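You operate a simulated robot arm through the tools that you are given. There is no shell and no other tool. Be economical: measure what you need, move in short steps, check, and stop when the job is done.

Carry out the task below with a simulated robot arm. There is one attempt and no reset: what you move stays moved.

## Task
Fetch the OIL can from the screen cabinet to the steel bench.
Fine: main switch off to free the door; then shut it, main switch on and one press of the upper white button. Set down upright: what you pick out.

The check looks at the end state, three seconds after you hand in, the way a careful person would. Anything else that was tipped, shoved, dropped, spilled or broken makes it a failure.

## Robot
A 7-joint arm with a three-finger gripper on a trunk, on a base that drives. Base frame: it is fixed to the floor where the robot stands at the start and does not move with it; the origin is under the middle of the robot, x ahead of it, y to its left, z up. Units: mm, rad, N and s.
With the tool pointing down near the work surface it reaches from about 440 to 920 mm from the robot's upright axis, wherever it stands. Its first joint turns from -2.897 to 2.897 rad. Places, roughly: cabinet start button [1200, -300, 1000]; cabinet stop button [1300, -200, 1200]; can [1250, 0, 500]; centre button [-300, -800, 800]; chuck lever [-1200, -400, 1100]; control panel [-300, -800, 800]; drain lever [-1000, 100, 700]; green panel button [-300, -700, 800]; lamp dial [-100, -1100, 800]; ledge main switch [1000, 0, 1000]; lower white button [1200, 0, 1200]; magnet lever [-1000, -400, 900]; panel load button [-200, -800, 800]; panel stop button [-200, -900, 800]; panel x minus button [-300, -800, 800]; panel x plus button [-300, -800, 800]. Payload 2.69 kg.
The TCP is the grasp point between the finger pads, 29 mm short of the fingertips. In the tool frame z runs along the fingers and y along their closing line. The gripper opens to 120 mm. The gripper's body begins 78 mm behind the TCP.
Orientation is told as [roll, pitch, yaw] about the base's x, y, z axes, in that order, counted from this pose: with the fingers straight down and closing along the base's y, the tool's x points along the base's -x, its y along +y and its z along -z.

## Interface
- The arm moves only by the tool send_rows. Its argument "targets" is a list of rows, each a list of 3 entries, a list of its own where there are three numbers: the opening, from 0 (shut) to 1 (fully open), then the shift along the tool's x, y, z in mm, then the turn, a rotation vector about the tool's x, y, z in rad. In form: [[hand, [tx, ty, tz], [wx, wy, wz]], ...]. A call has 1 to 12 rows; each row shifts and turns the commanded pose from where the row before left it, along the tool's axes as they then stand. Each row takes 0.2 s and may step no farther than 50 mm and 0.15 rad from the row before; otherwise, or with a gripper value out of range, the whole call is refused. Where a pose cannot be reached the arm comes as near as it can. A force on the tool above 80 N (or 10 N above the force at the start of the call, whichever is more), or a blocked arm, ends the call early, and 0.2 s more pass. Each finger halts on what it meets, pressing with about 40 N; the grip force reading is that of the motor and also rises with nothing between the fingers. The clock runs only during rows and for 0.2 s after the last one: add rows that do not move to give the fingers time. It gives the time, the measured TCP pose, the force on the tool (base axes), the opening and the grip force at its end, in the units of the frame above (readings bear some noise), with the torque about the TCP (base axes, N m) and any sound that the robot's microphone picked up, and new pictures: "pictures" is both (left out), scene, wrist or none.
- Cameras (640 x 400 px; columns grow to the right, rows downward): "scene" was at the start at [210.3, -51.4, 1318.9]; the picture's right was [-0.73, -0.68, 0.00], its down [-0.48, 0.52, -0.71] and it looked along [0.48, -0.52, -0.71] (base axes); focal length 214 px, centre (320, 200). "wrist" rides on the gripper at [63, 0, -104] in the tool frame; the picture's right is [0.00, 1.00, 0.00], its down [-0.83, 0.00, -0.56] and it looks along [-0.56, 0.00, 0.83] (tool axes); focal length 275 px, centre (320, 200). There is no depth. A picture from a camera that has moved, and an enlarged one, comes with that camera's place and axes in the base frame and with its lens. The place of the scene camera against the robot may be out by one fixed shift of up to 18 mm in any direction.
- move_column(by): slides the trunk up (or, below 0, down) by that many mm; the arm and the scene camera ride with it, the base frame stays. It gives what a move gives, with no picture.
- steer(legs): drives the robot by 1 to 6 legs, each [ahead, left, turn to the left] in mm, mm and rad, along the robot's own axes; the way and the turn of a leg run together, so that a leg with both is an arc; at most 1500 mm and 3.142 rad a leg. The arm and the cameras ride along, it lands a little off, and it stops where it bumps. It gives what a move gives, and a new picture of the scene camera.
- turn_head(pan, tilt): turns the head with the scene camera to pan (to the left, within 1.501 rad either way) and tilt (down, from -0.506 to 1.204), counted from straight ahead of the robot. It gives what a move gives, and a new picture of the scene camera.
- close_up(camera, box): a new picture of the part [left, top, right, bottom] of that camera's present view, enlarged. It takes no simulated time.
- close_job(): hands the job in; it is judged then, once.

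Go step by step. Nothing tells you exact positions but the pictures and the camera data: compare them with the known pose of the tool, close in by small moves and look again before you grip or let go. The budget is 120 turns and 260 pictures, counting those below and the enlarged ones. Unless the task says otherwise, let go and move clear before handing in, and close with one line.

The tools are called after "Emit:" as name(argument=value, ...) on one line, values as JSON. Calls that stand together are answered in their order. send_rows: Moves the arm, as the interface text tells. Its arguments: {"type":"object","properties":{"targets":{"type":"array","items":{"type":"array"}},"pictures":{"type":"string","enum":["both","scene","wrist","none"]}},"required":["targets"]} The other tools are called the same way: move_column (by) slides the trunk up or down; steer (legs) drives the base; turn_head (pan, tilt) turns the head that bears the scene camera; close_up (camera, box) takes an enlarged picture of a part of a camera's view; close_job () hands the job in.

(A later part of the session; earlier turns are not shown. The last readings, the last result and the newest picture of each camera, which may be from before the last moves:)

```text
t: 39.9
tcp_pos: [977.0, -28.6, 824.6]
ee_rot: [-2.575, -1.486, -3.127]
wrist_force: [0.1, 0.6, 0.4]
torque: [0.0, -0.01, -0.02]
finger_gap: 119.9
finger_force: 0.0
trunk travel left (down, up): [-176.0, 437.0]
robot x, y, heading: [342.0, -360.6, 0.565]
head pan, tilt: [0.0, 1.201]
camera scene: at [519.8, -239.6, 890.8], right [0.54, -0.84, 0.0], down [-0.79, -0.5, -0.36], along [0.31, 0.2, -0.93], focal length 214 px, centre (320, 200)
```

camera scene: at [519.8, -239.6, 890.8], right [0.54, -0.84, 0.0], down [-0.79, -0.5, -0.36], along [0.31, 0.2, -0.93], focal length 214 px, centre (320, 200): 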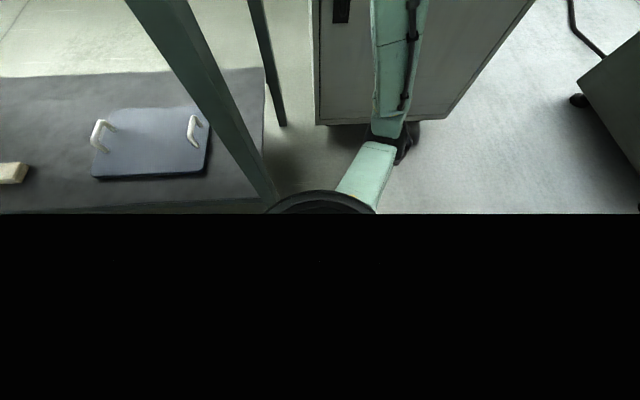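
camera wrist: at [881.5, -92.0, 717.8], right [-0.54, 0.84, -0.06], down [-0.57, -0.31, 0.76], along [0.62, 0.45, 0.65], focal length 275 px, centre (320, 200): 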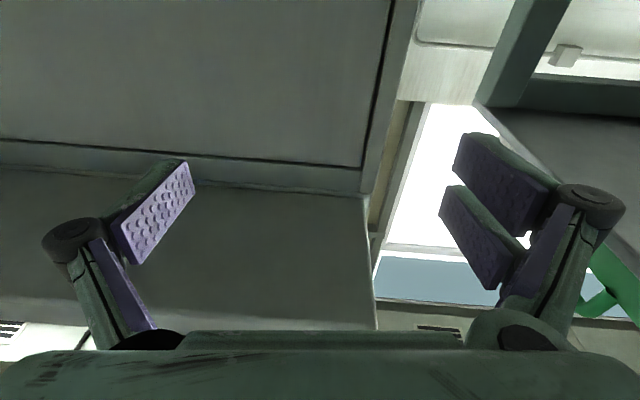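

The arm has folded elbow-down, which is why it was blocked. I'll drive back for room, then undo the rotation to regain the elbow-up posture, and turn the tool forward again at a lower height relative to the shoulder.

Emit:
steer(legs=[[-250, 0, 0]])

Emit:
move_column(by=200)

Emit:
send_rows(targets=[[1, [40, 0, 0], [0, 0.07, 0.0]], [1, [14, 0, 0], [0, 0.143, 0]], [1, [14, 0, 0], [0, 0.143, 0]], [1, [14, 0, 0], [0, 0.143, 0]], [1, [14, 0, 0], [0, 0.143, 0]], [1, [14, 0, 0], [0, 0.143, 0]], [1, [14, 0, 0], [0, 0.143, 0]], [1, [14, 0, 0], [0, 0.143, 0]], [1, [14, 0, 0], [0, 0.143, 0]], [1, [14, 0, 0], [0, 0.143, 0]], [1, [14, 0, 0], [0, 0.143, 0]], [1, [0, 0, 0], [0, 0, 0]]], pictures="scene")

Emit:
turn_head(pan=-0.4, tilt=0.7)

```text
t: 41.7
tcp_pos: [765.6, -162.5, 824.2]
ee_rot: [-2.573, -1.487, -3.128]
wrist_force: [0.6, -0.5, -0.5]
torque: [-0.02, -0.01, 0.0]
finger_gap: 119.9
finger_force: 0.0
trunk travel left (down, up): [-176.0, 437.0]
robot x, y, heading: [129.8, -499.7, 0.566]
head pan, tilt: [0.0, 1.201]
camera scene: at [308.0, -374.7, 890.8], right [0.54, -0.84, 0.0], down [-0.79, -0.5, -0.36], along [0.31, 0.19, -0.93], focal length 214 px, centre (320, 200)
```

scene: 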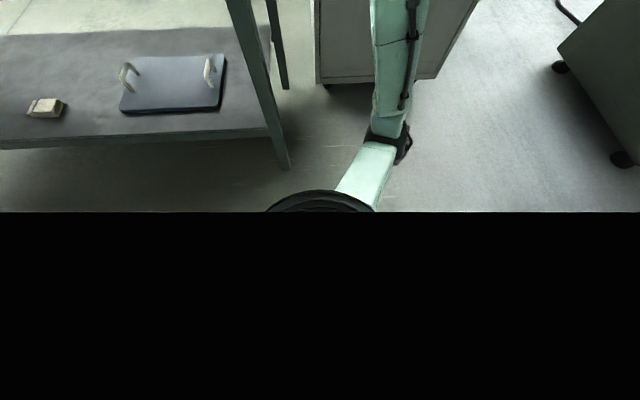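

```text
t: 43.9
tcp_pos: [765.0, -163.2, 1024.2]
ee_rot: [-2.572, -1.487, -3.13]
wrist_force: [-0.9, 0.0, -0.1]
torque: [0.01, -0.02, -0.01]
finger_gap: 120.1
finger_force: 0.0
trunk travel left (down, up): [-376.0, 237.0]
robot x, y, heading: [132.7, -496.3, 0.567]
head pan, tilt: [0.0, 1.201]
```

```text
t: 46.5
tcp_pos: [707.1, -209.0, 882.3]
ee_rot: [-0.044, -0.142, 0.587]
wrist_force: [-0.3, 0.1, -0.6]
torque: [0.0, -0.05, 0.02]
finger_gap: 120.0
finger_force: 0.0
trunk travel left (down, up): [-376.0, 237.0]
robot x, y, heading: [128.7, -496.5, 0.567]
head pan, tilt: [0.0, 1.201]
camera scene: at [308.0, -374.7, 1090.8], right [0.54, -0.84, 0.0], down [-0.79, -0.5, -0.36], along [0.31, 0.19, -0.93], focal length 214 px, centre (320, 200)
```

scene: 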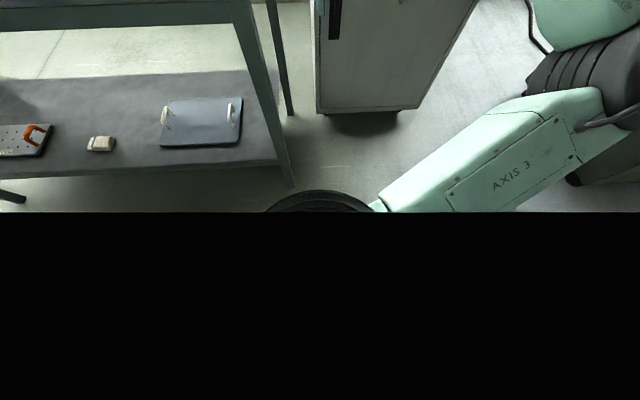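

```text
t: 47.4
tcp_pos: [707.1, -209.7, 881.5]
ee_rot: [-0.046, -0.144, 0.587]
wrist_force: [-0.6, 0.1, -0.3]
torque: [-0.06, -0.01, -0.03]
finger_gap: 120.3
finger_force: 0.0
trunk travel left (down, up): [-376.0, 237.0]
robot x, y, heading: [129.3, -496.3, 0.567]
head pan, tilt: [-0.4, 0.7]
camera scene: at [344.6, -390.5, 1126.7], right [0.17, -0.99, 0.0], down [-0.64, -0.11, -0.76], along [0.75, 0.13, -0.64], focal length 214 px, centre (320, 200)
```

scene: 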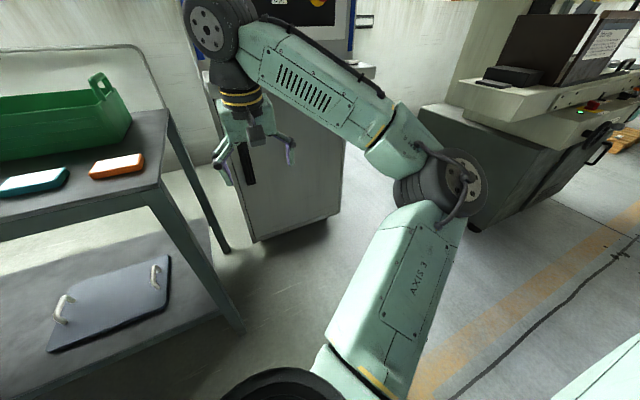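

Elbow-up posture is back. Now I lower the trunk and turn the tool forward in place.

Emit:
move_column(by=-190)

Emit:
send_rows(targets=[[1, [0, 0, 5], [-0.03, -0.143, 0]], [1, [0, 0, 5], [0, -0.143, 0]], [1, [0, 0, 5], [0, -0.143, 0]], [1, [0, 0, 5], [0, -0.143, 0]], [1, [0, 0, 5], [0, -0.143, 0]], [1, [0, 0, 5], [0, -0.143, 0]], [1, [0, 0, 5], [0, -0.143, 0]], [1, [0, 0, 5], [0, -0.143, 0]], [1, [0, 0, 5], [0, -0.143, 0]], [1, [0, 0, 5], [0, -0.143, 0]], [1, [0, 0, 0], [0, 0, 0]]], pictures="both")

```text
t: 49.5
tcp_pos: [706.3, -210.1, 692.2]
ee_rot: [-0.047, -0.144, 0.587]
wrist_force: [0.0, 0.5, 0.4]
torque: [0.0, 0.01, 0.03]
finger_gap: 119.9
finger_force: 0.0
trunk travel left (down, up): [-186.0, 427.0]
robot x, y, heading: [132.4, -497.9, 0.567]
head pan, tilt: [-0.4, 0.7]
```

```text
t: 52.1
tcp_pos: [762.0, -169.9, 704.0]
ee_rot: [-1.992, -1.479, 2.601]
wrist_force: [0.4, 0.6, 0.7]
torque: [-0.01, 0.0, -0.01]
finger_gap: 120.0
finger_force: 0.0
out of reach, approached as far as the arm can: row 8, 9, 10
trunk travel left (down, up): [-186.0, 427.0]
robot x, y, heading: [130.6, -497.1, 0.563]
head pan, tilt: [-0.4, 0.7]
stopped in row 11: the arm was blocked; the commanded pose is now the measured one
camera scene: at [340.0, -390.5, 940.0], right [0.17, -0.99, 0.0], down [-0.63, -0.11, -0.77], along [0.76, 0.13, -0.64], focal length 214 px, centre (320, 200)
camera wrist: at [681.4, -232.1, 636.8], right [-0.57, 0.82, -0.09], down [-0.52, -0.28, 0.81], along [0.64, 0.5, 0.58], focal length 275 px, centre (320, 200)
```

scene: 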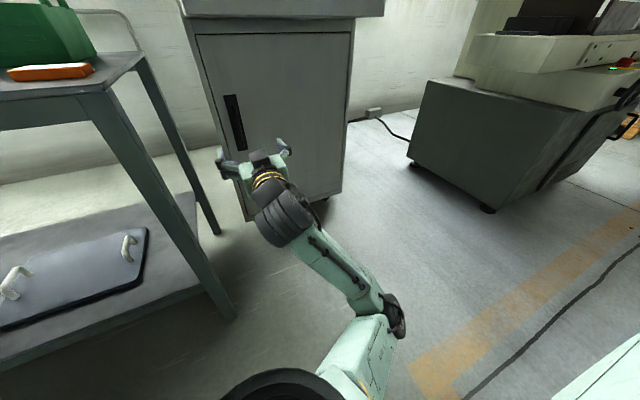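
wrist: 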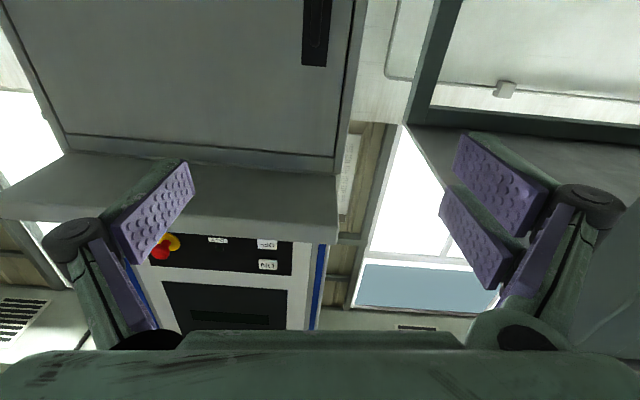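

Elbow again dips low with a fully horizontal tool, so I'll use a tool pitched about 35° below horizontal instead. Backing the rotation off and relieving contact.

Emit:
move_column(by=80)

Emit:
send_rows(targets=[[1, [0, 0, 0], [0, 0.13, 0]], [1, [0, 0, 0], [0, 0.13, 0]], [1, [0, 0, 0], [0, 0.13, 0]], [1, [0, 0, 0], [0, 0.13, 0]], [1, [0, 0, 0], [0, 0, 0]]], pictures="both")

```text
t: 53.3
tcp_pos: [767.2, -171.6, 774.5]
ee_rot: [-1.934, -1.495, 2.54]
wrist_force: [0.1, -0.3, 0.8]
torque: [-0.03, 0.03, 0.0]
finger_gap: 120.1
finger_force: 0.0
trunk travel left (down, up): [-266.0, 347.0]
robot x, y, heading: [128.9, -498.9, 0.573]
head pan, tilt: [-0.4, 0.7]
```

```text
t: 54.5
tcp_pos: [766.4, -171.6, 774.3]
ee_rot: [-0.148, -1.073, 0.736]
wrist_force: [0.5, 0.7, 0.4]
torque: [0.01, -0.01, 0.02]
finger_gap: 120.1
finger_force: 0.0
trunk travel left (down, up): [-266.0, 347.0]
robot x, y, heading: [133.9, -494.6, 0.565]
head pan, tilt: [-0.4, 0.7]
camera scene: at [344.5, -390.5, 1016.8], right [0.17, -0.99, 0.0], down [-0.64, -0.11, -0.76], along [0.75, 0.13, -0.64], focal length 214 px, centre (320, 200)
camera wrist: at [666.4, -241.1, 768.3], right [-0.57, 0.82, -0.07], down [-0.12, 0.01, 0.99], along [0.81, 0.57, 0.09], focal length 275 px, centre (320, 200)
```

scene: 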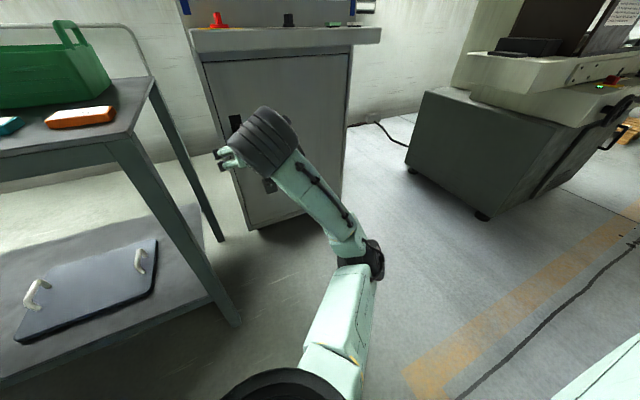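
wrist: 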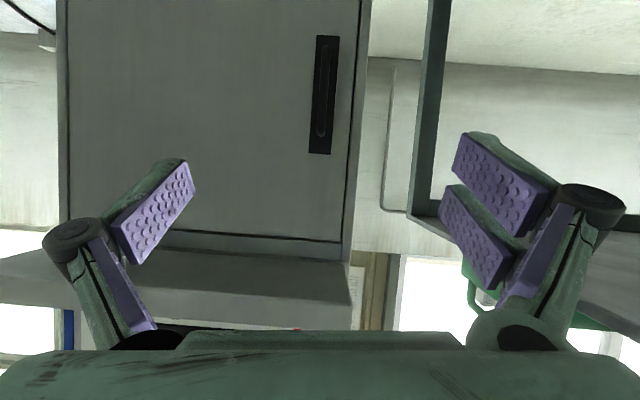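

Emit:
close_up(camera="wrist", box=[240, 20, 400, 170])

Emit:
close_up(camera="scene", box=[190, 90, 310, 210])

```text
2.67 times, centred on (320, 95) of wrist
camera zoom: at [666.4, -241.1, 768.3], right [-0.57, 0.82, -0.07], down [-0.12, 0.01, 0.99], along [0.81, 0.57, 0.09], focal length 734 px, centre (320, 480)
```

zoom: 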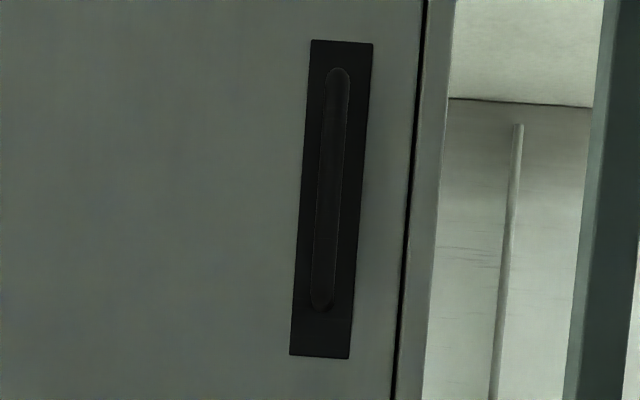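

```text
3.33 times, centred on (250, 150) of scene
camera zoom: at [344.5, -390.5, 1016.8], right [0.17, -0.99, 0.0], down [-0.64, -0.11, -0.76], along [0.75, 0.13, -0.64], focal length 715 px, centre (553, 367)
```

zoom: 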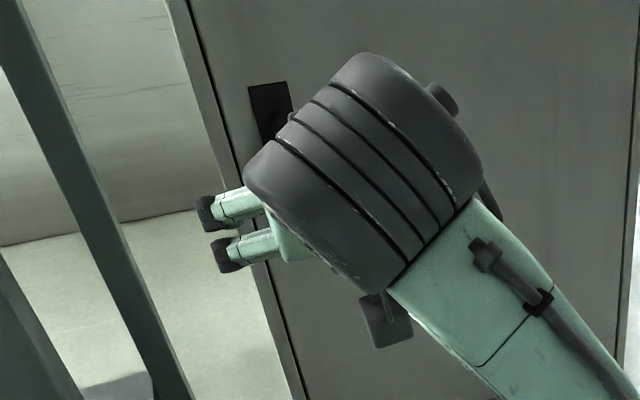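

The door and handle are clearly seen: the bar spans z≈515–700 at about 500 mm from the hinges on the right. I'll level the roll, drive closer and lower the hand.

Emit:
steer(legs=[[270, 0, 0]])

Emit:
send_rows(targets=[[1, [0, 13, 0], [0, 0, 0.08]], [1, [35, 0, 19], [0, 0, 0]], [1, [35, 0, 19], [0, 0, 0]], [1, [35, 0, 19], [0, 0, 0]], [0.6, [0, 0, 0], [0, 0, 0]], [0.5, [0, 0, 0], [0, 0, 0]]], pictures="both")

```text
t: 56.4
tcp_pos: [991.9, -26.8, 774.6]
ee_rot: [-0.147, -1.074, 0.736]
wrist_force: [0.1, 0.1, -0.5]
torque: [0.02, 0.0, 0.02]
finger_gap: 120.0
finger_force: 0.1
trunk travel left (down, up): [-266.0, 347.0]
robot x, y, heading: [354.7, -352.6, 0.568]
head pan, tilt: [-0.4, 0.7]
camera scene: at [569.8, -246.6, 1016.8], right [0.17, -0.99, 0.0], down [-0.63, -0.11, -0.77], along [0.75, 0.13, -0.64], focal length 214 px, centre (320, 200)
```

scene: 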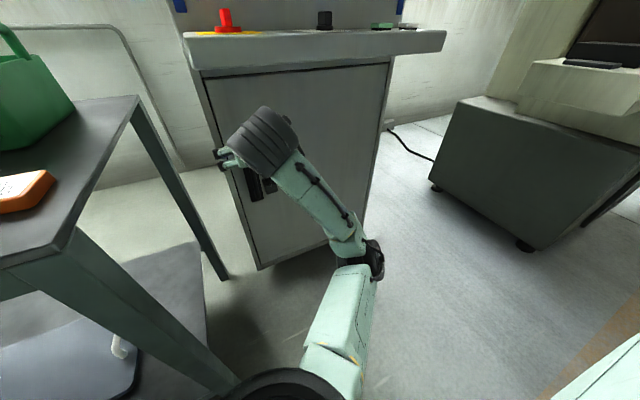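

```text
t: 57.8
tcp_pos: [985.2, -15.9, 655.6]
ee_rot: [-0.002, -1.079, 0.569]
wrist_force: [0.7, 0.6, -0.8]
torque: [0.0, -0.01, -0.07]
finger_gap: 80.7
finger_force: 2.0
trunk travel left (down, up): [-266.0, 347.0]
robot x, y, heading: [355.8, -351.6, 0.566]
head pan, tilt: [-0.4, 0.7]
camera scene: at [569.8, -246.5, 1016.8], right [0.17, -0.99, 0.0], down [-0.64, -0.11, -0.76], along [0.75, 0.13, -0.64], focal length 214 px, centre (320, 200)
camera wrist: at [882.1, -81.4, 648.3], right [-0.54, 0.84, 0.0], down [-0.09, -0.05, 1.0], along [0.84, 0.54, 0.1], focal length 275 px, centre (320, 200)
```

scene: 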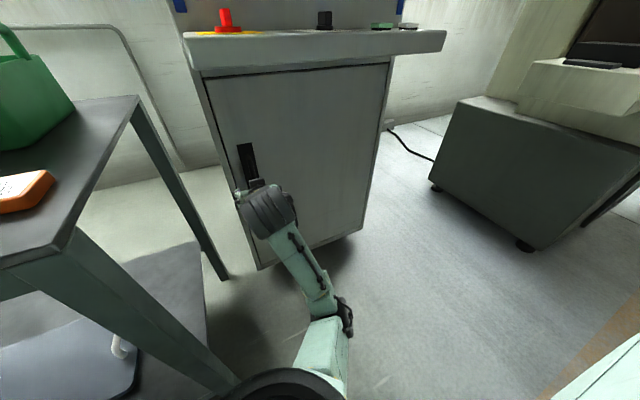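
wrist: 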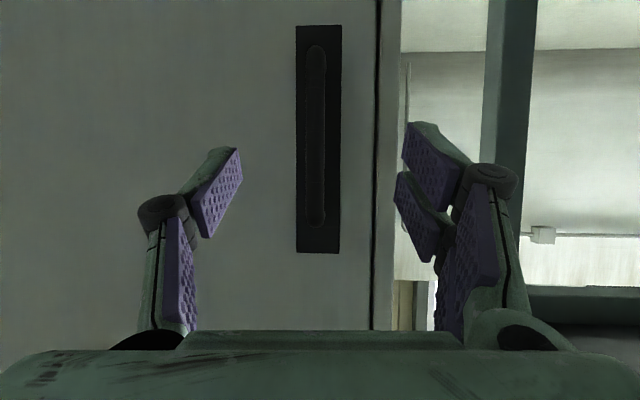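

Well aligned: the bar is at about 140 mm ahead, 30 mm off the door plate. I'll advance most of the way and check before closing.

Emit:
send_rows(targets=[[0.5, [-9, -3.5, 32], [0, 0, 0]], [0.5, [-9, 0, 32], [0, 0, 0]], [0.5, [-9, 0, 32], [0, 0, 0]], [0.5, [-3, 0, 10], [0, 0, 0]], [0.5, [0, 0, 0], [0, 0, 0]]], pictures="both")

Emit:
close_up(camera="wrist", box=[220, 80, 420, 280])

```text
t: 59.0
tcp_pos: [1077.2, 39.2, 630.0]
ee_rot: [-0.001, -1.08, 0.569]
wrist_force: [0.9, -0.6, 0.9]
torque: [-0.01, -0.02, 0.0]
finger_gap: 60.0
finger_force: 0.0
trunk travel left (down, up): [-266.0, 347.0]
robot x, y, heading: [354.9, -352.3, 0.566]
head pan, tilt: [-0.4, 0.7]
camera scene: at [569.8, -246.5, 1016.8], right [0.17, -0.99, 0.0], down [-0.64, -0.11, -0.76], along [0.75, 0.13, -0.64], focal length 214 px, centre (320, 200)
camera wrist: at [974.9, -27.2, 624.2], right [-0.54, 0.84, 0.0], down [-0.09, -0.05, 1.0], along [0.84, 0.54, 0.1], focal length 275 px, centre (320, 200)
```

scene: 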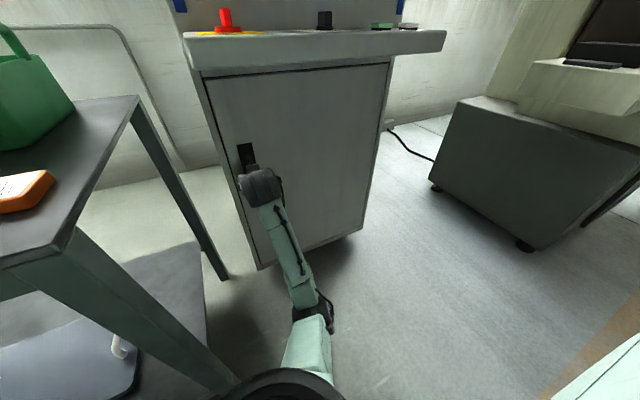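
wrist: 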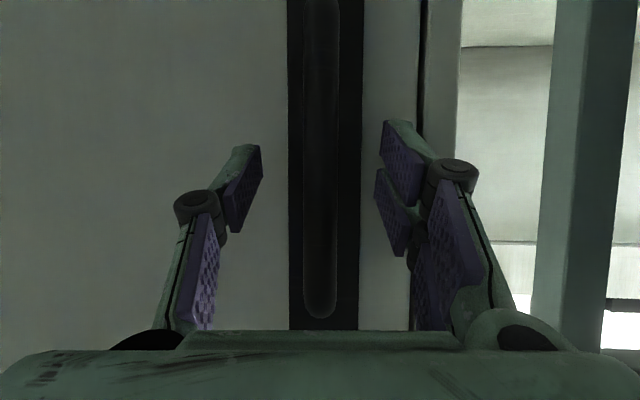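

```text
2.00 times, centred on (320, 180) of wrist
camera zoom: at [974.9, -27.2, 624.2], right [-0.54, 0.84, 0.0], down [-0.09, -0.05, 1.0], along [0.84, 0.54, 0.1], focal length 551 px, centre (320, 240)
```

zoom: 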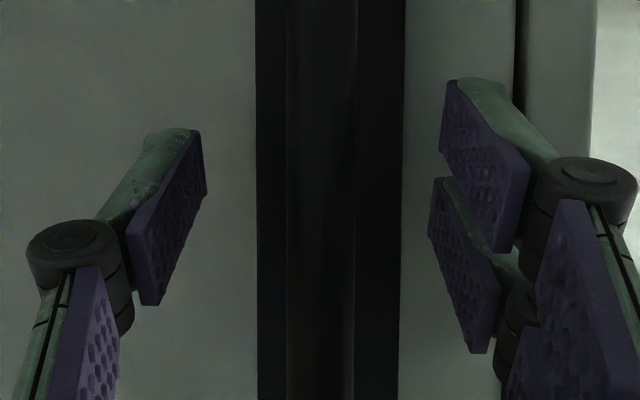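

Emit:
send_rows(targets=[[0.5, [-8.5, -1, 15], [0, 0, 0]], [0.3, [0, 0, 0], [0, 0, 0]], [0.1, [0, 0, 0], [0, 0, 0]], [0.1, [0, 0, 0], [0, 0, 0]], [0.1, [0, 0, 0], [0, 0, 0]]], pictures="wrist")

```text
t: 60.1
tcp_pos: [1082.1, 52.8, 632.7]
ee_rot: [-0.007, -1.072, 0.601]
wrist_force: [-45.8, -27.6, 1.4]
torque: [0.07, -0.81, 2.08]
finger_gap: 37.7
finger_force: 18.0
trunk travel left (down, up): [-266.0, 347.0]
robot x, y, heading: [355.8, -352.1, 0.574]
head pan, tilt: [-0.4, 0.7]
stopped in row 5: the force on the tool passed its limit at 84 N (the readings are from after the stop); the commanded pose is now the measured one
camera wrist: at [980.2, -14.6, 626.5], right [-0.56, 0.83, -0.01], down [-0.08, -0.05, 1.0], along [0.82, 0.56, 0.09], focal length 275 px, centre (320, 200)
```

wrist: 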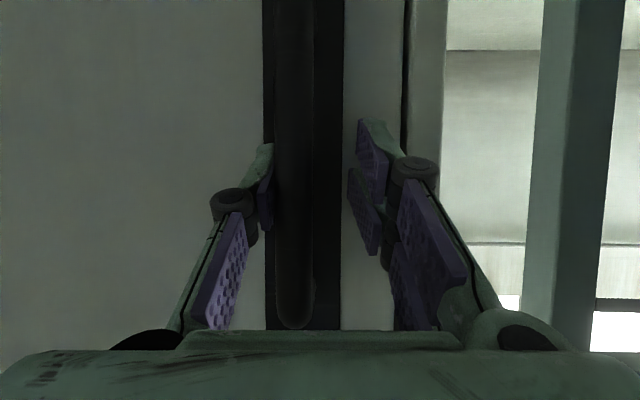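

The fingertips touched the door plate and pushed the hand aside. I'll open, back off slightly, recentre and close shallower.

Emit:
send_rows(targets=[[0.5, [4, 0, -8], [0, 0, 0]], [0.5, [0, -9, 0], [0.028, 0, 0.0155]], [0.5, [0, 0, 0], [0, 0, 0]], [0.5, [0, 0, 0], [0, 0, 0]]], pictures="wrist")

```text
t: 61.1
tcp_pos: [1083.9, 39.9, 629.4]
ee_rot: [-0.003, -1.07, 0.559]
wrist_force: [0.8, -0.1, 0.9]
torque: [0.01, -0.01, 0.01]
finger_gap: 59.8
finger_force: 0.1
trunk travel left (down, up): [-266.0, 347.0]
robot x, y, heading: [351.8, -352.9, 0.572]
head pan, tilt: [-0.4, 0.7]
camera wrist: at [979.6, -23.4, 624.4], right [-0.53, 0.85, 0.0], down [-0.08, -0.04, 1.0], along [0.84, 0.53, 0.09], focal length 275 px, centre (320, 200)
```

wrist: 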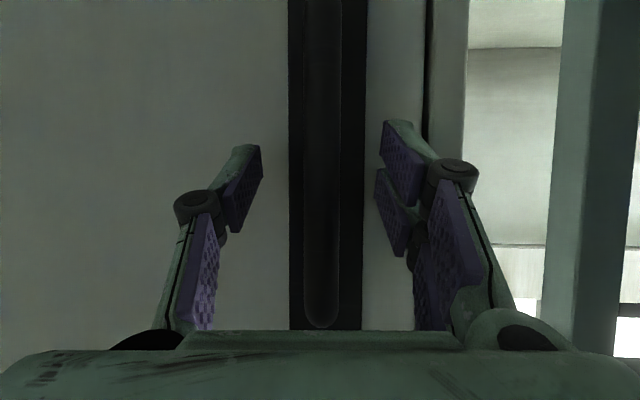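

Emit:
send_rows(targets=[[0.35, [0, 0, 0], [0, 0, 0]], [0.2, [0, 0, 0], [0, 0, 0]], [0.1, [0, 0, 0], [0, 0, 0]], [0.1, [0, 0, 0], [0, 0, 0]], [0.1, [0, 0, 0], [0, 0, 0]]], pictures="wrist")

```text
t: 62.3
tcp_pos: [1083.7, 42.0, 630.1]
ee_rot: [0.0, -1.071, 0.558]
wrist_force: [-1.8, 2.9, 0.0]
torque: [0.36, 0.22, 0.04]
finger_gap: 14.7
finger_force: 30.7
trunk travel left (down, up): [-266.0, 347.0]
robot x, y, heading: [356.3, -357.4, 0.569]
head pan, tilt: [-0.4, 0.7]
camera wrist: at [979.2, -22.8, 624.4], right [-0.53, 0.85, 0.0], down [-0.08, -0.04, 1.0], along [0.84, 0.53, 0.09], focal length 275 px, centre (320, 200)
```

wrist: 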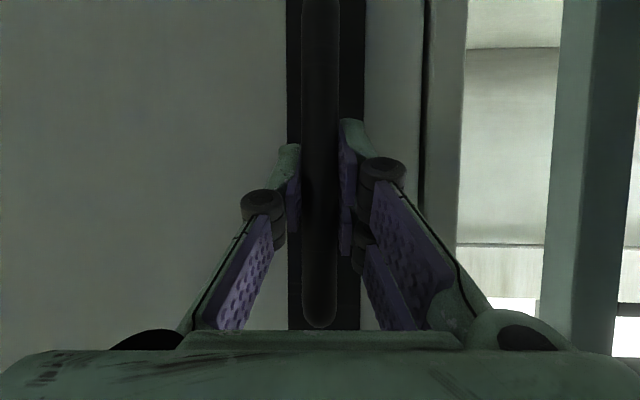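

Gripped cleanly. Now pulling the door along its arc about the right-hand hinge, turning the hand with it.

Emit:
send_rows(targets=[[0.05, [13.2, -1.4, -24.1], [-0.048, 0, -0.0264]], [0.05, [13.2, -1.4, -24.1], [-0.048, 0, -0.0264]], [0.05, [13.2, -1.4, -24.1], [-0.048, 0, -0.0264]], [0.05, [13.2, -1.4, -24.1], [-0.048, 0, -0.0264]], [0.05, [0, 0, 0], [0, 0, 0]]], pictures="both")

```text
t: 63.5
tcp_pos: [1005.8, -41.2, 630.7]
ee_rot: [0.001, -1.073, 0.744]
wrist_force: [53.6, -38.2, 11.6]
torque: [-0.46, 0.05, 0.2]
finger_gap: 14.7
finger_force: 40.9
trunk travel left (down, up): [-266.0, 347.0]
robot x, y, heading: [352.7, -351.8, 0.569]
head pan, tilt: [-0.4, 0.7]
camera scene: at [570.4, -248.1, 1016.8], right [0.17, -0.99, 0.0], down [-0.64, -0.11, -0.76], along [0.75, 0.13, -0.64], focal length 214 px, centre (320, 200)
camera wrist: at [915.9, -123.0, 623.9], right [-0.68, 0.73, 0.0], down [-0.07, -0.06, 1.0], along [0.73, 0.68, 0.09], focal length 275 px, centre (320, 200)
```

scene: 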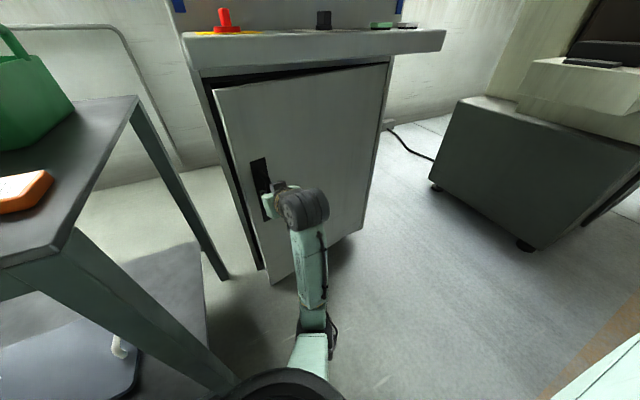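
wrist: 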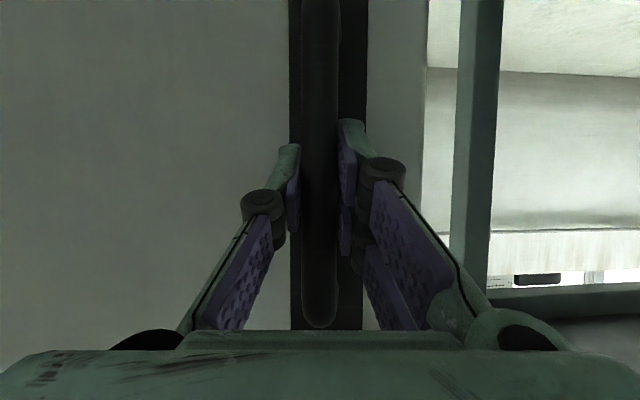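

The door is opening; the sideways force shows the hinge axis lies deeper than assumed, so I'll bias the path to the right.

Emit:
send_rows(targets=[[0.05, [0, -7, 0], [0, 0, 0]], [0.05, [12.9, -5.5, -23.7], [-0.048, 0, -0.0264]], [0.05, [12.9, -5.5, -23.7], [-0.048, 0, -0.0264]], [0.05, [12.9, -5.5, -23.7], [-0.048, 0, -0.0264]], [0.05, [12.9, -5.5, -23.7], [-0.048, 0, -0.0264]], [0.05, [0, 0, 0], [0, 0, 0]]], pictures="scene")

```text
t: 64.9
tcp_pos: [952.2, -132.6, 629.4]
ee_rot: [-0.002, -1.072, 0.987]
wrist_force: [42.0, -19.0, 7.4]
torque: [0.26, -0.06, 0.09]
finger_gap: 14.6
finger_force: 41.0
trunk travel left (down, up): [-266.0, 347.0]
robot x, y, heading: [355.3, -353.3, 0.572]
head pan, tilt: [-0.4, 0.7]
camera scene: at [569.7, -246.7, 1016.8], right [0.17, -0.99, 0.0], down [-0.64, -0.11, -0.76], along [0.75, 0.13, -0.64], focal length 214 px, centre (320, 200)
```

scene: 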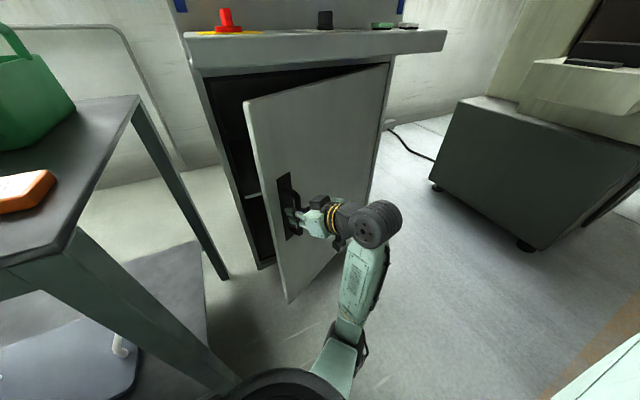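

Circle fit gives hinge axis near 500 mm radius, consistent. Continuing the arc.

Emit:
send_rows(targets=[[0.05, [12.9, -7, -23.7], [-0.048, 0, -0.0264]], [0.05, [12.9, -5, -23.7], [-0.048, 0, -0.0264]], [0.05, [12.9, -5, -23.7], [-0.048, 0, -0.0264]], [0.05, [12.9, -5, -23.7], [-0.048, 0, -0.0264]], [0.05, [12.9, -5, -23.7], [-0.048, 0, -0.0264]], [0.05, [12.9, -5, -23.7], [-0.048, 0, -0.0264]], [0.05, [12.9, -5, -23.7], [-0.048, 0, -0.0264]], [0.05, [0, 0, 0], [0, 0, 0]]], pictures="scene")

```text
t: 66.1
tcp_pos: [922.0, -195.9, 639.4]
ee_rot: [-0.07, -1.057, 1.43]
wrist_force: [33.6, -11.2, -8.5]
torque: [0.03, 0.46, -0.13]
finger_gap: 29.6
finger_force: 17.4
trunk travel left (down, up): [-266.0, 347.0]
robot x, y, heading: [358.3, -352.5, 0.566]
head pan, tilt: [-0.4, 0.7]
stopped in row 5: the arm was blocked; the commanded pose is now the measured one
camera scene: at [568.7, -246.7, 1015.4], right [0.17, -0.99, 0.0], down [-0.63, -0.11, -0.77], along [0.75, 0.13, -0.64], focal length 214 px, centre (320, 200)
```

scene: 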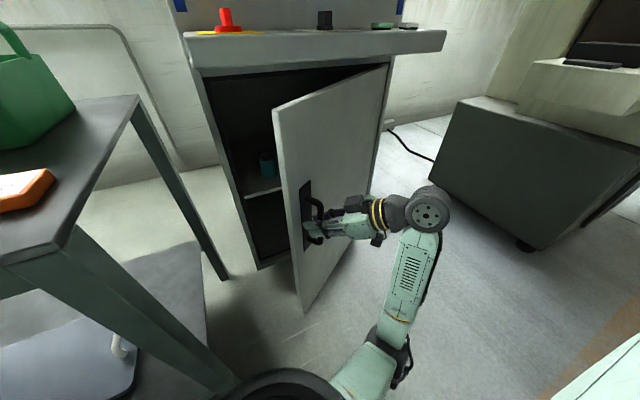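

Door is open about 42°, but the arm's fold limit is reached. I'll release the handle and withdraw.

Emit:
send_rows(targets=[[0.4, [0, 0, 0], [0, 0, 0]], [0.6, [0, 0, 0], [0, 0, 0]], [0.7, [0, 0, 0], [0, 0, 0]], [0.7, [0, 0, -25], [0, 0, 0]], [0.7, [0, 0, -25], [0, 0, 0]], [0.7, [0, 0, 0], [0, 0, 0]]], pictures="both")

```text
t: 67.5
tcp_pos: [908.0, -234.8, 661.8]
ee_rot: [-0.059, -1.06, 1.431]
wrist_force: [-0.9, 0.4, -0.2]
torque: [-0.01, 0.0, 0.02]
finger_gap: 84.0
finger_force: 0.1
trunk travel left (down, up): [-266.0, 347.0]
robot x, y, heading: [354.3, -354.5, 0.568]
head pan, tilt: [-0.4, 0.7]
camera scene: at [568.9, -246.1, 1016.6], right [0.17, -0.99, 0.0], down [-0.63, -0.11, -0.76], along [0.75, 0.13, -0.64], focal length 214 px, centre (320, 200)
camera wrist: at [884.6, -354.9, 658.8], right [-0.98, 0.19, -0.03], down [-0.05, -0.07, 1.0], along [0.19, 0.98, 0.08], focal length 275 px, centre (320, 200)
```

scene: 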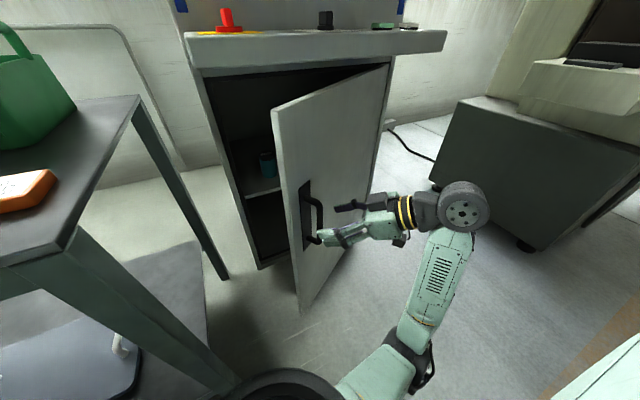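
wrist: 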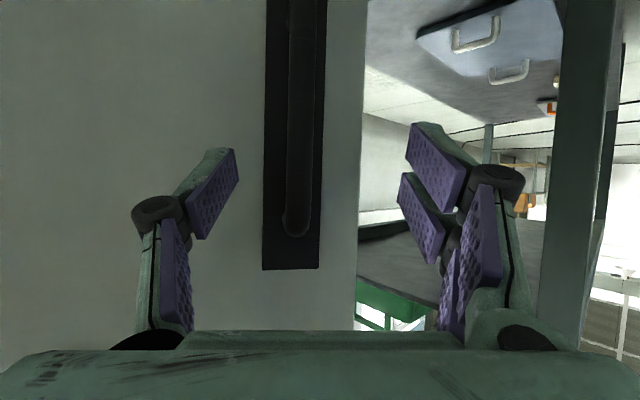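

Emit:
send_rows(targets=[[0.7, [0, 0, -25], [0, 0, 0]], [0.7, [0, 0, -25], [0, 0, 0]], [0.3, [0, 0, 0], [0, 0, 0]], [0.1, [0, 0, 0], [0, 0, 0]]], pictures="none")

Emit:
steer(legs=[[-250, 0, 0]])

Emit:
send_rows(targets=[[0, [0, 40, 0], [0.12, 0, 0.07]], [0, [0, 40, 0], [0.12, 0, 0.07]], [0, [0, 40, 0], [0.12, 0, 0.07]], [0, [0, 40, 0], [0.12, 0, 0.07]], [0, [0, 40, 0], [0.12, 0, 0.07]], [0, [0, 0, 0], [0.12, 0, 0.07]], [0, [0, 0, 0], [0, 0, 0]]], pictures="both")

```text
t: 68.5
tcp_pos: [900.1, -278.4, 688.3]
ee_rot: [-0.061, -1.06, 1.433]
wrist_force: [-0.3, -0.2, 0.8]
torque: [-0.01, -0.01, -0.01]
finger_gap: 42.8
finger_force: 2.0
trunk travel left (down, up): [-266.0, 347.0]
robot x, y, heading: [356.3, -354.1, 0.573]
head pan, tilt: [-0.4, 0.7]
```

```text
t: 70.3
tcp_pos: [688.2, -412.6, 687.2]
ee_rot: [-0.061, -1.057, 1.434]
wrist_force: [0.9, 0.1, -0.1]
torque: [-0.01, 0.0, 0.03]
finger_gap: 11.8
finger_force: 0.1
trunk travel left (down, up): [-266.0, 347.0]
robot x, y, heading: [144.1, -485.2, 0.573]
head pan, tilt: [-0.4, 0.7]
camera scene: at [359.0, -380.7, 1016.8], right [0.17, -0.99, 0.0], down [-0.63, -0.11, -0.76], along [0.75, 0.13, -0.64], focal length 214 px, centre (320, 200)
```

scene: 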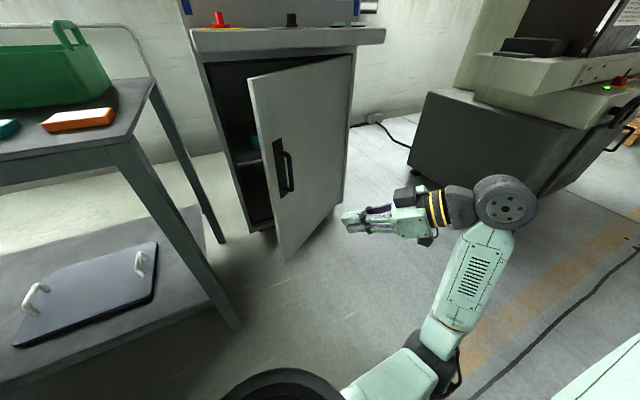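

```text
t: 71.8
tcp_pos: [583.8, -433.8, 740.9]
ee_rot: [0.306, -1.033, 0.32]
wrist_force: [-0.3, -0.2, 1.2]
torque: [-0.03, 0.0, -0.02]
finger_gap: 0.0
finger_force: 28.2
out of reach, approached as far as the arm can: row 3, 4, 5, 6
trunk travel left (down, up): [-266.0, 347.0]
robot x, y, heading: [145.3, -488.9, 0.573]
head pan, tilt: [-0.4, 0.7]
stopped in row 7: the arm was blocked; the commanded pose is now the measured one
camera scene: at [358.9, -380.7, 1016.7], right [0.17, -0.99, 0.0], down [-0.63, -0.11, -0.76], along [0.75, 0.13, -0.64], focal length 214 px, centre (320, 200)
camera wrist: at [482.0, -501.1, 737.9], right [-0.55, 0.82, 0.15], down [0.02, -0.17, 0.99], along [0.84, 0.54, 0.07], focal length 275 px, centre (320, 200)
```

scene: 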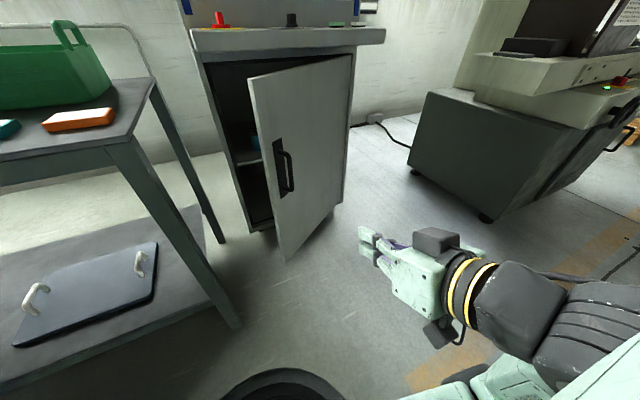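
wrist: 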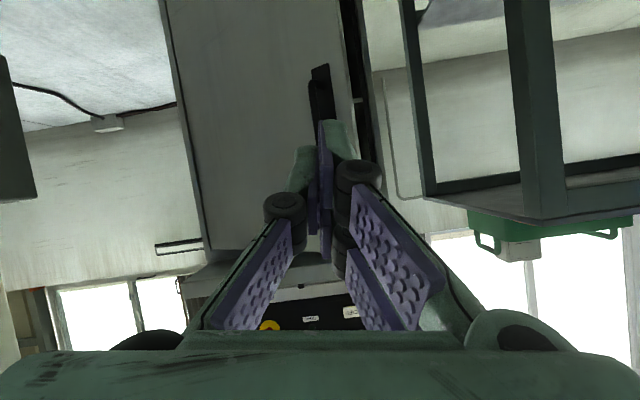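

The arm folded too far; I'll extend it forward and to the left, and fix the roll.

Emit:
move_column(by=60)

Emit:
send_rows(targets=[[0, [-20, 0, 36], [0, 0, 0]], [0, [-20, 0, 36], [0, 0, -0.08]], [0, [-20, 0, 36], [0, 0, -0.09]], [0, [-12, 35, 22], [0, 0, 0]], [0, [-12, 35, 22], [0, 0, 0]], [0, [-12, 35, 22], [0, 0, 0]], [0, [0, 35, 0], [0, 0, 0]], [0, [0, 0, 0], [0, 0, 0]]], pictures="both")

```text
t: 72.8
tcp_pos: [584.3, -434.9, 801.0]
ee_rot: [0.304, -1.034, 0.32]
wrist_force: [-0.5, -0.6, -1.1]
torque: [-0.01, 0.0, 0.0]
finger_gap: 0.0
finger_force: 28.9
trunk travel left (down, up): [-326.0, 287.0]
robot x, y, heading: [142.2, -490.5, 0.568]
head pan, tilt: [-0.4, 0.7]
```

```text
t: 74.6
tcp_pos: [686.7, -211.3, 826.3]
ee_rot: [0.013, -1.057, 0.658]
wrist_force: [0.6, -0.6, -0.3]
torque: [0.02, -0.01, -0.01]
finger_gap: 0.0
finger_force: 28.5
out of reach, approached as far as the arm can: row 4, 5, 6, 7
trunk travel left (down, up): [-326.0, 287.0]
robot x, y, heading: [145.7, -491.2, 0.57]
head pan, tilt: [-0.4, 0.7]
camera scene: at [358.9, -380.6, 1076.8], right [0.17, -0.99, 0.0], down [-0.63, -0.11, -0.76], along [0.75, 0.13, -0.64], focal length 214 px, centre (320, 200)
camera wrist: at [590.7, -286.3, 823.6], right [-0.62, 0.78, 0.0], down [-0.06, -0.05, 1.0], along [0.78, 0.62, 0.08], focal length 275 px, centre (320, 200)
```

scene: 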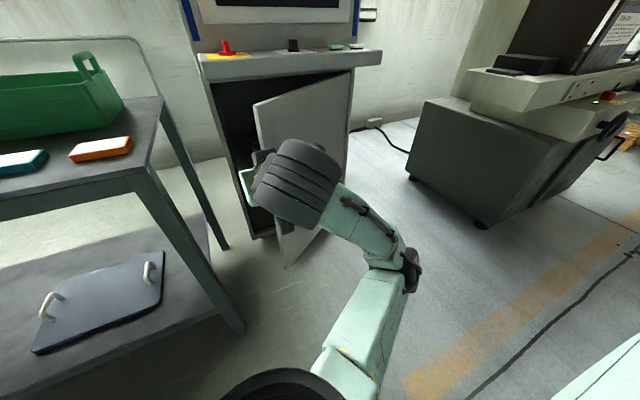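
wrist: 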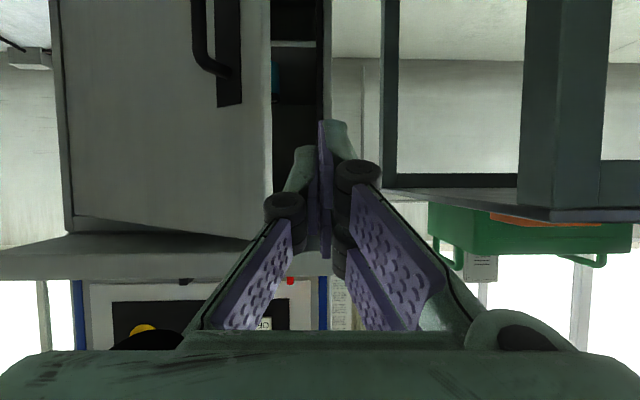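

The hand is just left of the door's free edge, and a teal can is visible inside. I'll drive in a little and push the door wider from inside.

Emit:
steer(legs=[[230, 0, 0]])

Emit:
send_rows(targets=[[0, [0, -30, 0], [0.03, 0, 0.015]], [0, [0, -30, 0], [0.03, 0, 0.015]], [0, [0, -30, 0], [0, 0, 0]], [0, [0, -30, 0], [0, 0, 0]], [0, [0, -30, 0], [0, 0, 0]], [0, [0, -30, 0], [0, 0, 0]], [0, [0, -30, 0], [0, 0, 0]], [0, [0, -30, 0], [0, 0, 0]]], pictures="both")

```text
t: 76.3
tcp_pos: [878.3, -85.9, 828.0]
ee_rot: [0.012, -1.057, 0.661]
wrist_force: [-0.1, -0.4, 0.1]
torque: [0.02, 0.02, -0.02]
finger_gap: 0.0
finger_force: 29.2
trunk travel left (down, up): [-326.0, 287.0]
robot x, y, heading: [333.6, -365.6, 0.575]
head pan, tilt: [-0.4, 0.7]
camera scene: at [549.9, -256.1, 1076.8], right [0.18, -0.98, 0.0], down [-0.63, -0.11, -0.77], along [0.75, 0.13, -0.64], focal length 214 px, centre (320, 200)
```

scene: 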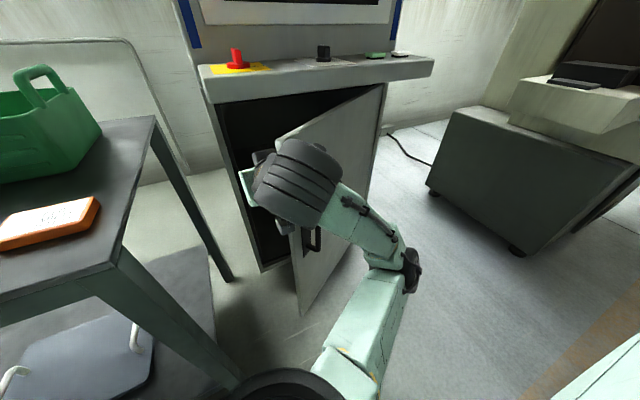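

```text
t: 76.9
tcp_pos: [891.4, -105.9, 823.7]
ee_rot: [-0.027, -1.055, 0.698]
wrist_force: [-15.3, 7.0, 2.9]
torque: [-0.05, -0.03, -0.15]
finger_gap: 0.0
finger_force: 28.2
trunk travel left (down, up): [-326.0, 287.0]
robot x, y, heading: [335.4, -364.4, 0.579]
head pan, tilt: [-0.4, 0.7]
stopped in row 2: the force on the tool passed its limit at 106 N (the readings are from after the stop); the commanded pose is now the measured one
camera scene: at [547.2, -254.1, 1077.2], right [0.18, -0.98, 0.0], down [-0.63, -0.12, -0.77], along [0.75, 0.14, -0.64], focal length 214 px, centre (320, 200)
camera wrist: at [796.1, -182.1, 821.3], right [-0.63, 0.78, -0.02], down [-0.07, -0.03, 1.0], along [0.78, 0.63, 0.08], focal length 275 px, centre (320, 200)
```

scene: 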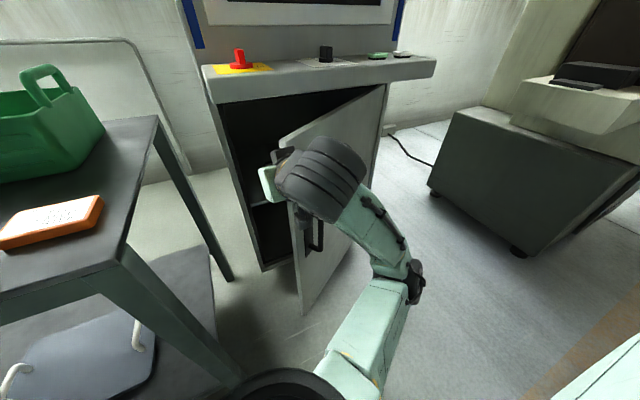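
wrist: 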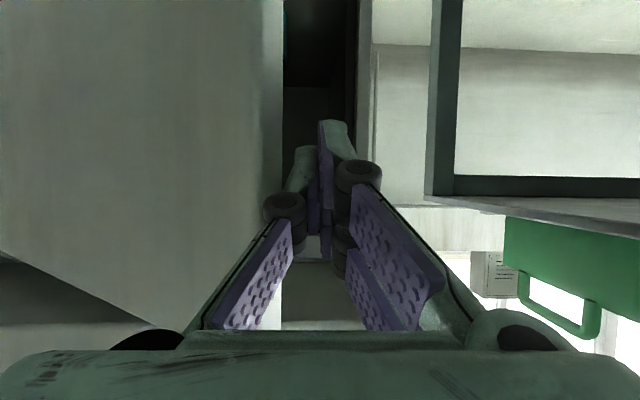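

The gripper's side touched the door edge too briskly. I'll push slower.

Emit:
send_rows(targets=[[0, [-4, -4, 8], [0, 0, 0]], [0, [0, -8, 0], [0, 0, 0]], [0, [0, -8, 0], [0, 0, 0]], [0, [0, -8, 0], [0, 0, 0]], [0, [0, -8, 0], [0, 0, 0]], [0, [0, -8, 0], [0, 0, 0]], [0, [0, -8, 0], [0, 0, 0]], [0, [0, -8, 0], [0, 0, 0]], [0, [0, -8, 0], [0, 0, 0]], [0, [0, -8, 0], [0, 0, 0]], [0, [0, -8, 0], [0, 0, 0]], [0, [0, -8, 0], [0, 0, 0]]], pictures="scene")

```text
t: 77.4
tcp_pos: [896.9, -97.2, 823.6]
ee_rot: [-0.044, -1.055, 0.748]
wrist_force: [-15.4, 6.4, 4.8]
torque: [-0.07, -0.07, -0.13]
finger_gap: 0.0
finger_force: 28.5
trunk travel left (down, up): [-326.0, 287.0]
robot x, y, heading: [336.9, -365.1, 0.586]
head pan, tilt: [-0.4, 0.7]
stopped in row 2: the force on the tool passed its limit at 87 N (the readings are from after the stop); the commanded pose is now the measured one
camera scene: at [545.8, -252.8, 1077.1], right [0.18, -0.98, 0.0], down [-0.63, -0.12, -0.77], along [0.75, 0.14, -0.64], focal length 214 px, centre (320, 200)
```

scene: 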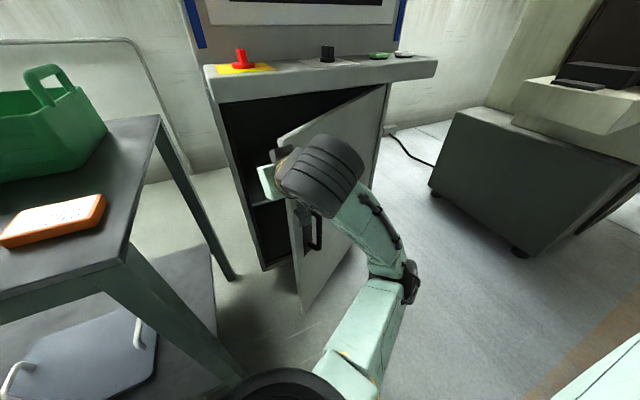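

The door edge jams against the gripper's shoulder. Better: with the tool pointing down, straddle the door's top edge (it stands clear in front of the ledge) and swing it. Backing out first.

Emit:
send_rows(targets=[[0, [0, 25, 0], [0, 0, 0]], [0, [15, 10, -28], [0, 0, 0]], [0, [15, 0, -28], [0, 0, 0]], [0, [15, 0, -28], [0, 0, 0]], [0, [0, 0, 0], [0, 0, 0]]], pictures="none")

Emit:
steer(legs=[[-100, 0, 0]])

Emit:
move_column(by=280)

Emit:
send_rows(targets=[[0.5, [0, 0, 0], [0, 0.13, 0.0]], [0.5, [0, 0, 0], [0, 0.13, 0.0]], [0.5, [0, 0, 0], [0, 0.13, 0.0]], [0.5, [0, 0, 0], [0, 0.13, 0.0]], [0.5, [0, 0, 0], [0, 0.13, 0.0]], [0.5, [0, 0, 0], [0, 0.13, 0.0]], [0.5, [0, 0, 0], [0, 0.13, 0.0]], [0.5, [0, 0, 0], [0, 0.13, 0.0]], [0.5, [0, 0, 0], [0, 0, 0.0]]], pictures="both")

```text
t: 78.6
tcp_pos: [830.9, -135.1, 859.2]
ee_rot: [-0.037, -1.051, 0.735]
wrist_force: [0.3, 1.0, 0.1]
torque: [0.0, -0.03, 0.02]
finger_gap: 0.0
finger_force: 28.6
out of reach, approached as far as the arm can: row 2, 3, 4
trunk travel left (down, up): [-326.0, 287.0]
robot x, y, heading: [336.6, -363.9, 0.586]
head pan, tilt: [-0.4, 0.7]
```

```text
t: 79.8
tcp_pos: [748.2, -190.2, 860.2]
ee_rot: [-0.037, -1.051, 0.735]
wrist_force: [-0.2, 0.2, 0.2]
torque: [0.01, 0.01, -0.02]
finger_gap: 0.0
finger_force: 28.4
trunk travel left (down, up): [-326.0, 287.0]
robot x, y, heading: [251.9, -415.7, 0.584]
head pan, tilt: [-0.4, 0.7]
camera scene: at [464.6, -307.9, 1076.7], right [0.18, -0.98, 0.0], down [-0.63, -0.12, -0.76], along [0.75, 0.14, -0.64], focal length 214 px, centre (320, 200)
```

scene: 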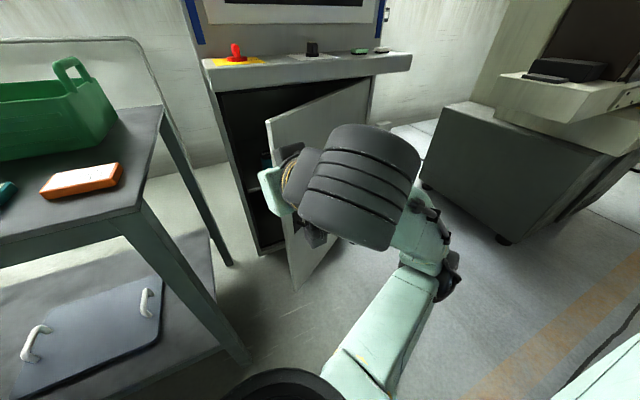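

```text
t: 82.6
tcp_pos: [748.9, -191.0, 1139.9]
ee_rot: [-0.036, -1.05, 0.735]
wrist_force: [-0.5, 0.8, -0.3]
torque: [0.0, 0.01, 0.0]
finger_gap: 0.0
finger_force: 28.9
trunk travel left (down, up): [-606.0, 7.0]
robot x, y, heading: [251.8, -418.6, 0.588]
head pan, tilt: [-0.4, 0.7]
```

```text
t: 84.6
tcp_pos: [748.2, -190.2, 1138.6]
ee_rot: [-0.016, -0.01, 0.704]
wrist_force: [0.0, 0.6, -0.1]
torque: [0.02, -0.02, 0.02]
finger_gap: 60.0
finger_force: 0.0
trunk travel left (down, up): [-606.0, 7.0]
robot x, y, heading: [249.7, -418.2, 0.585]
head pan, tilt: [-0.4, 0.7]
camera scene: at [464.5, -308.0, 1356.8], right [0.18, -0.98, 0.0], down [-0.63, -0.12, -0.76], along [0.75, 0.14, -0.64], focal length 214 px, centre (320, 200)
camera wrist: at [697.2, -229.8, 1243.4], right [-0.65, 0.76, -0.02], down [0.62, 0.54, 0.56], along [0.44, 0.36, -0.83], focal length 275 px, centre (320, 200)
```

scene: 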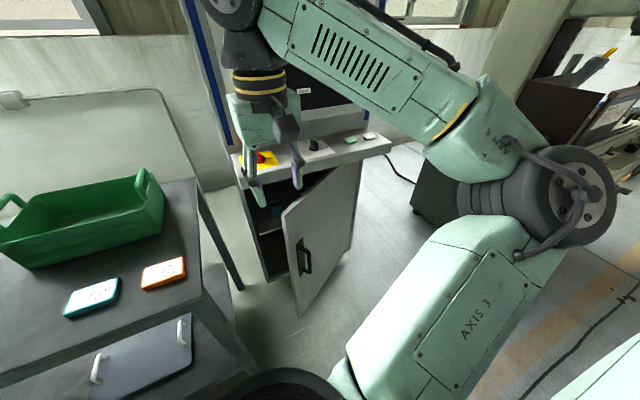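
wrist: 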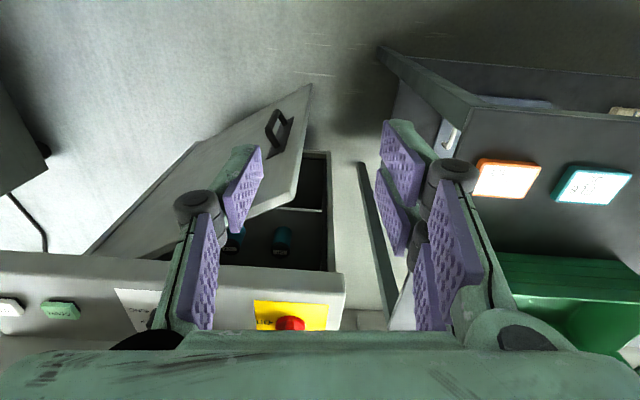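

Inside I see two cans. The door is at about 0.56 rad with its top edge near z≈900. I'll turn the gripper to straddle the top edge near its free corner.

Emit:
send_rows(targets=[[0.6, [0, 0, 0], [0, 0, 0.1436]], [0.6, [0, 0, 0], [0, 0, 0.1436]], [0.6, [0, 0, 0], [0, 0, 0.1436]], [0.6, [0, 0, 0], [0, 0, 0.1436]], [0.6, [0, 0, 0], [0, 0, 0.1436]], [0.6, [0, 0, 0], [0, 0, 0.1436]], [0.6, [0, 0, 0], [0, 0, 0.1436]], [0.6, [0, 0, 0], [0, 0, 0.1436]], [0.6, [-30, 37, 30], [0, 0, 0]], [0.6, [-30, 37, 30], [0, 0, 0]], [0.6, [-20, 30, 30], [0, 0, 0]], [0.6, [0, 0, 0], [0, 0, 0]]], pictures="both")

```text
refused: row 9 steps farther than a row can; nothing moved
```

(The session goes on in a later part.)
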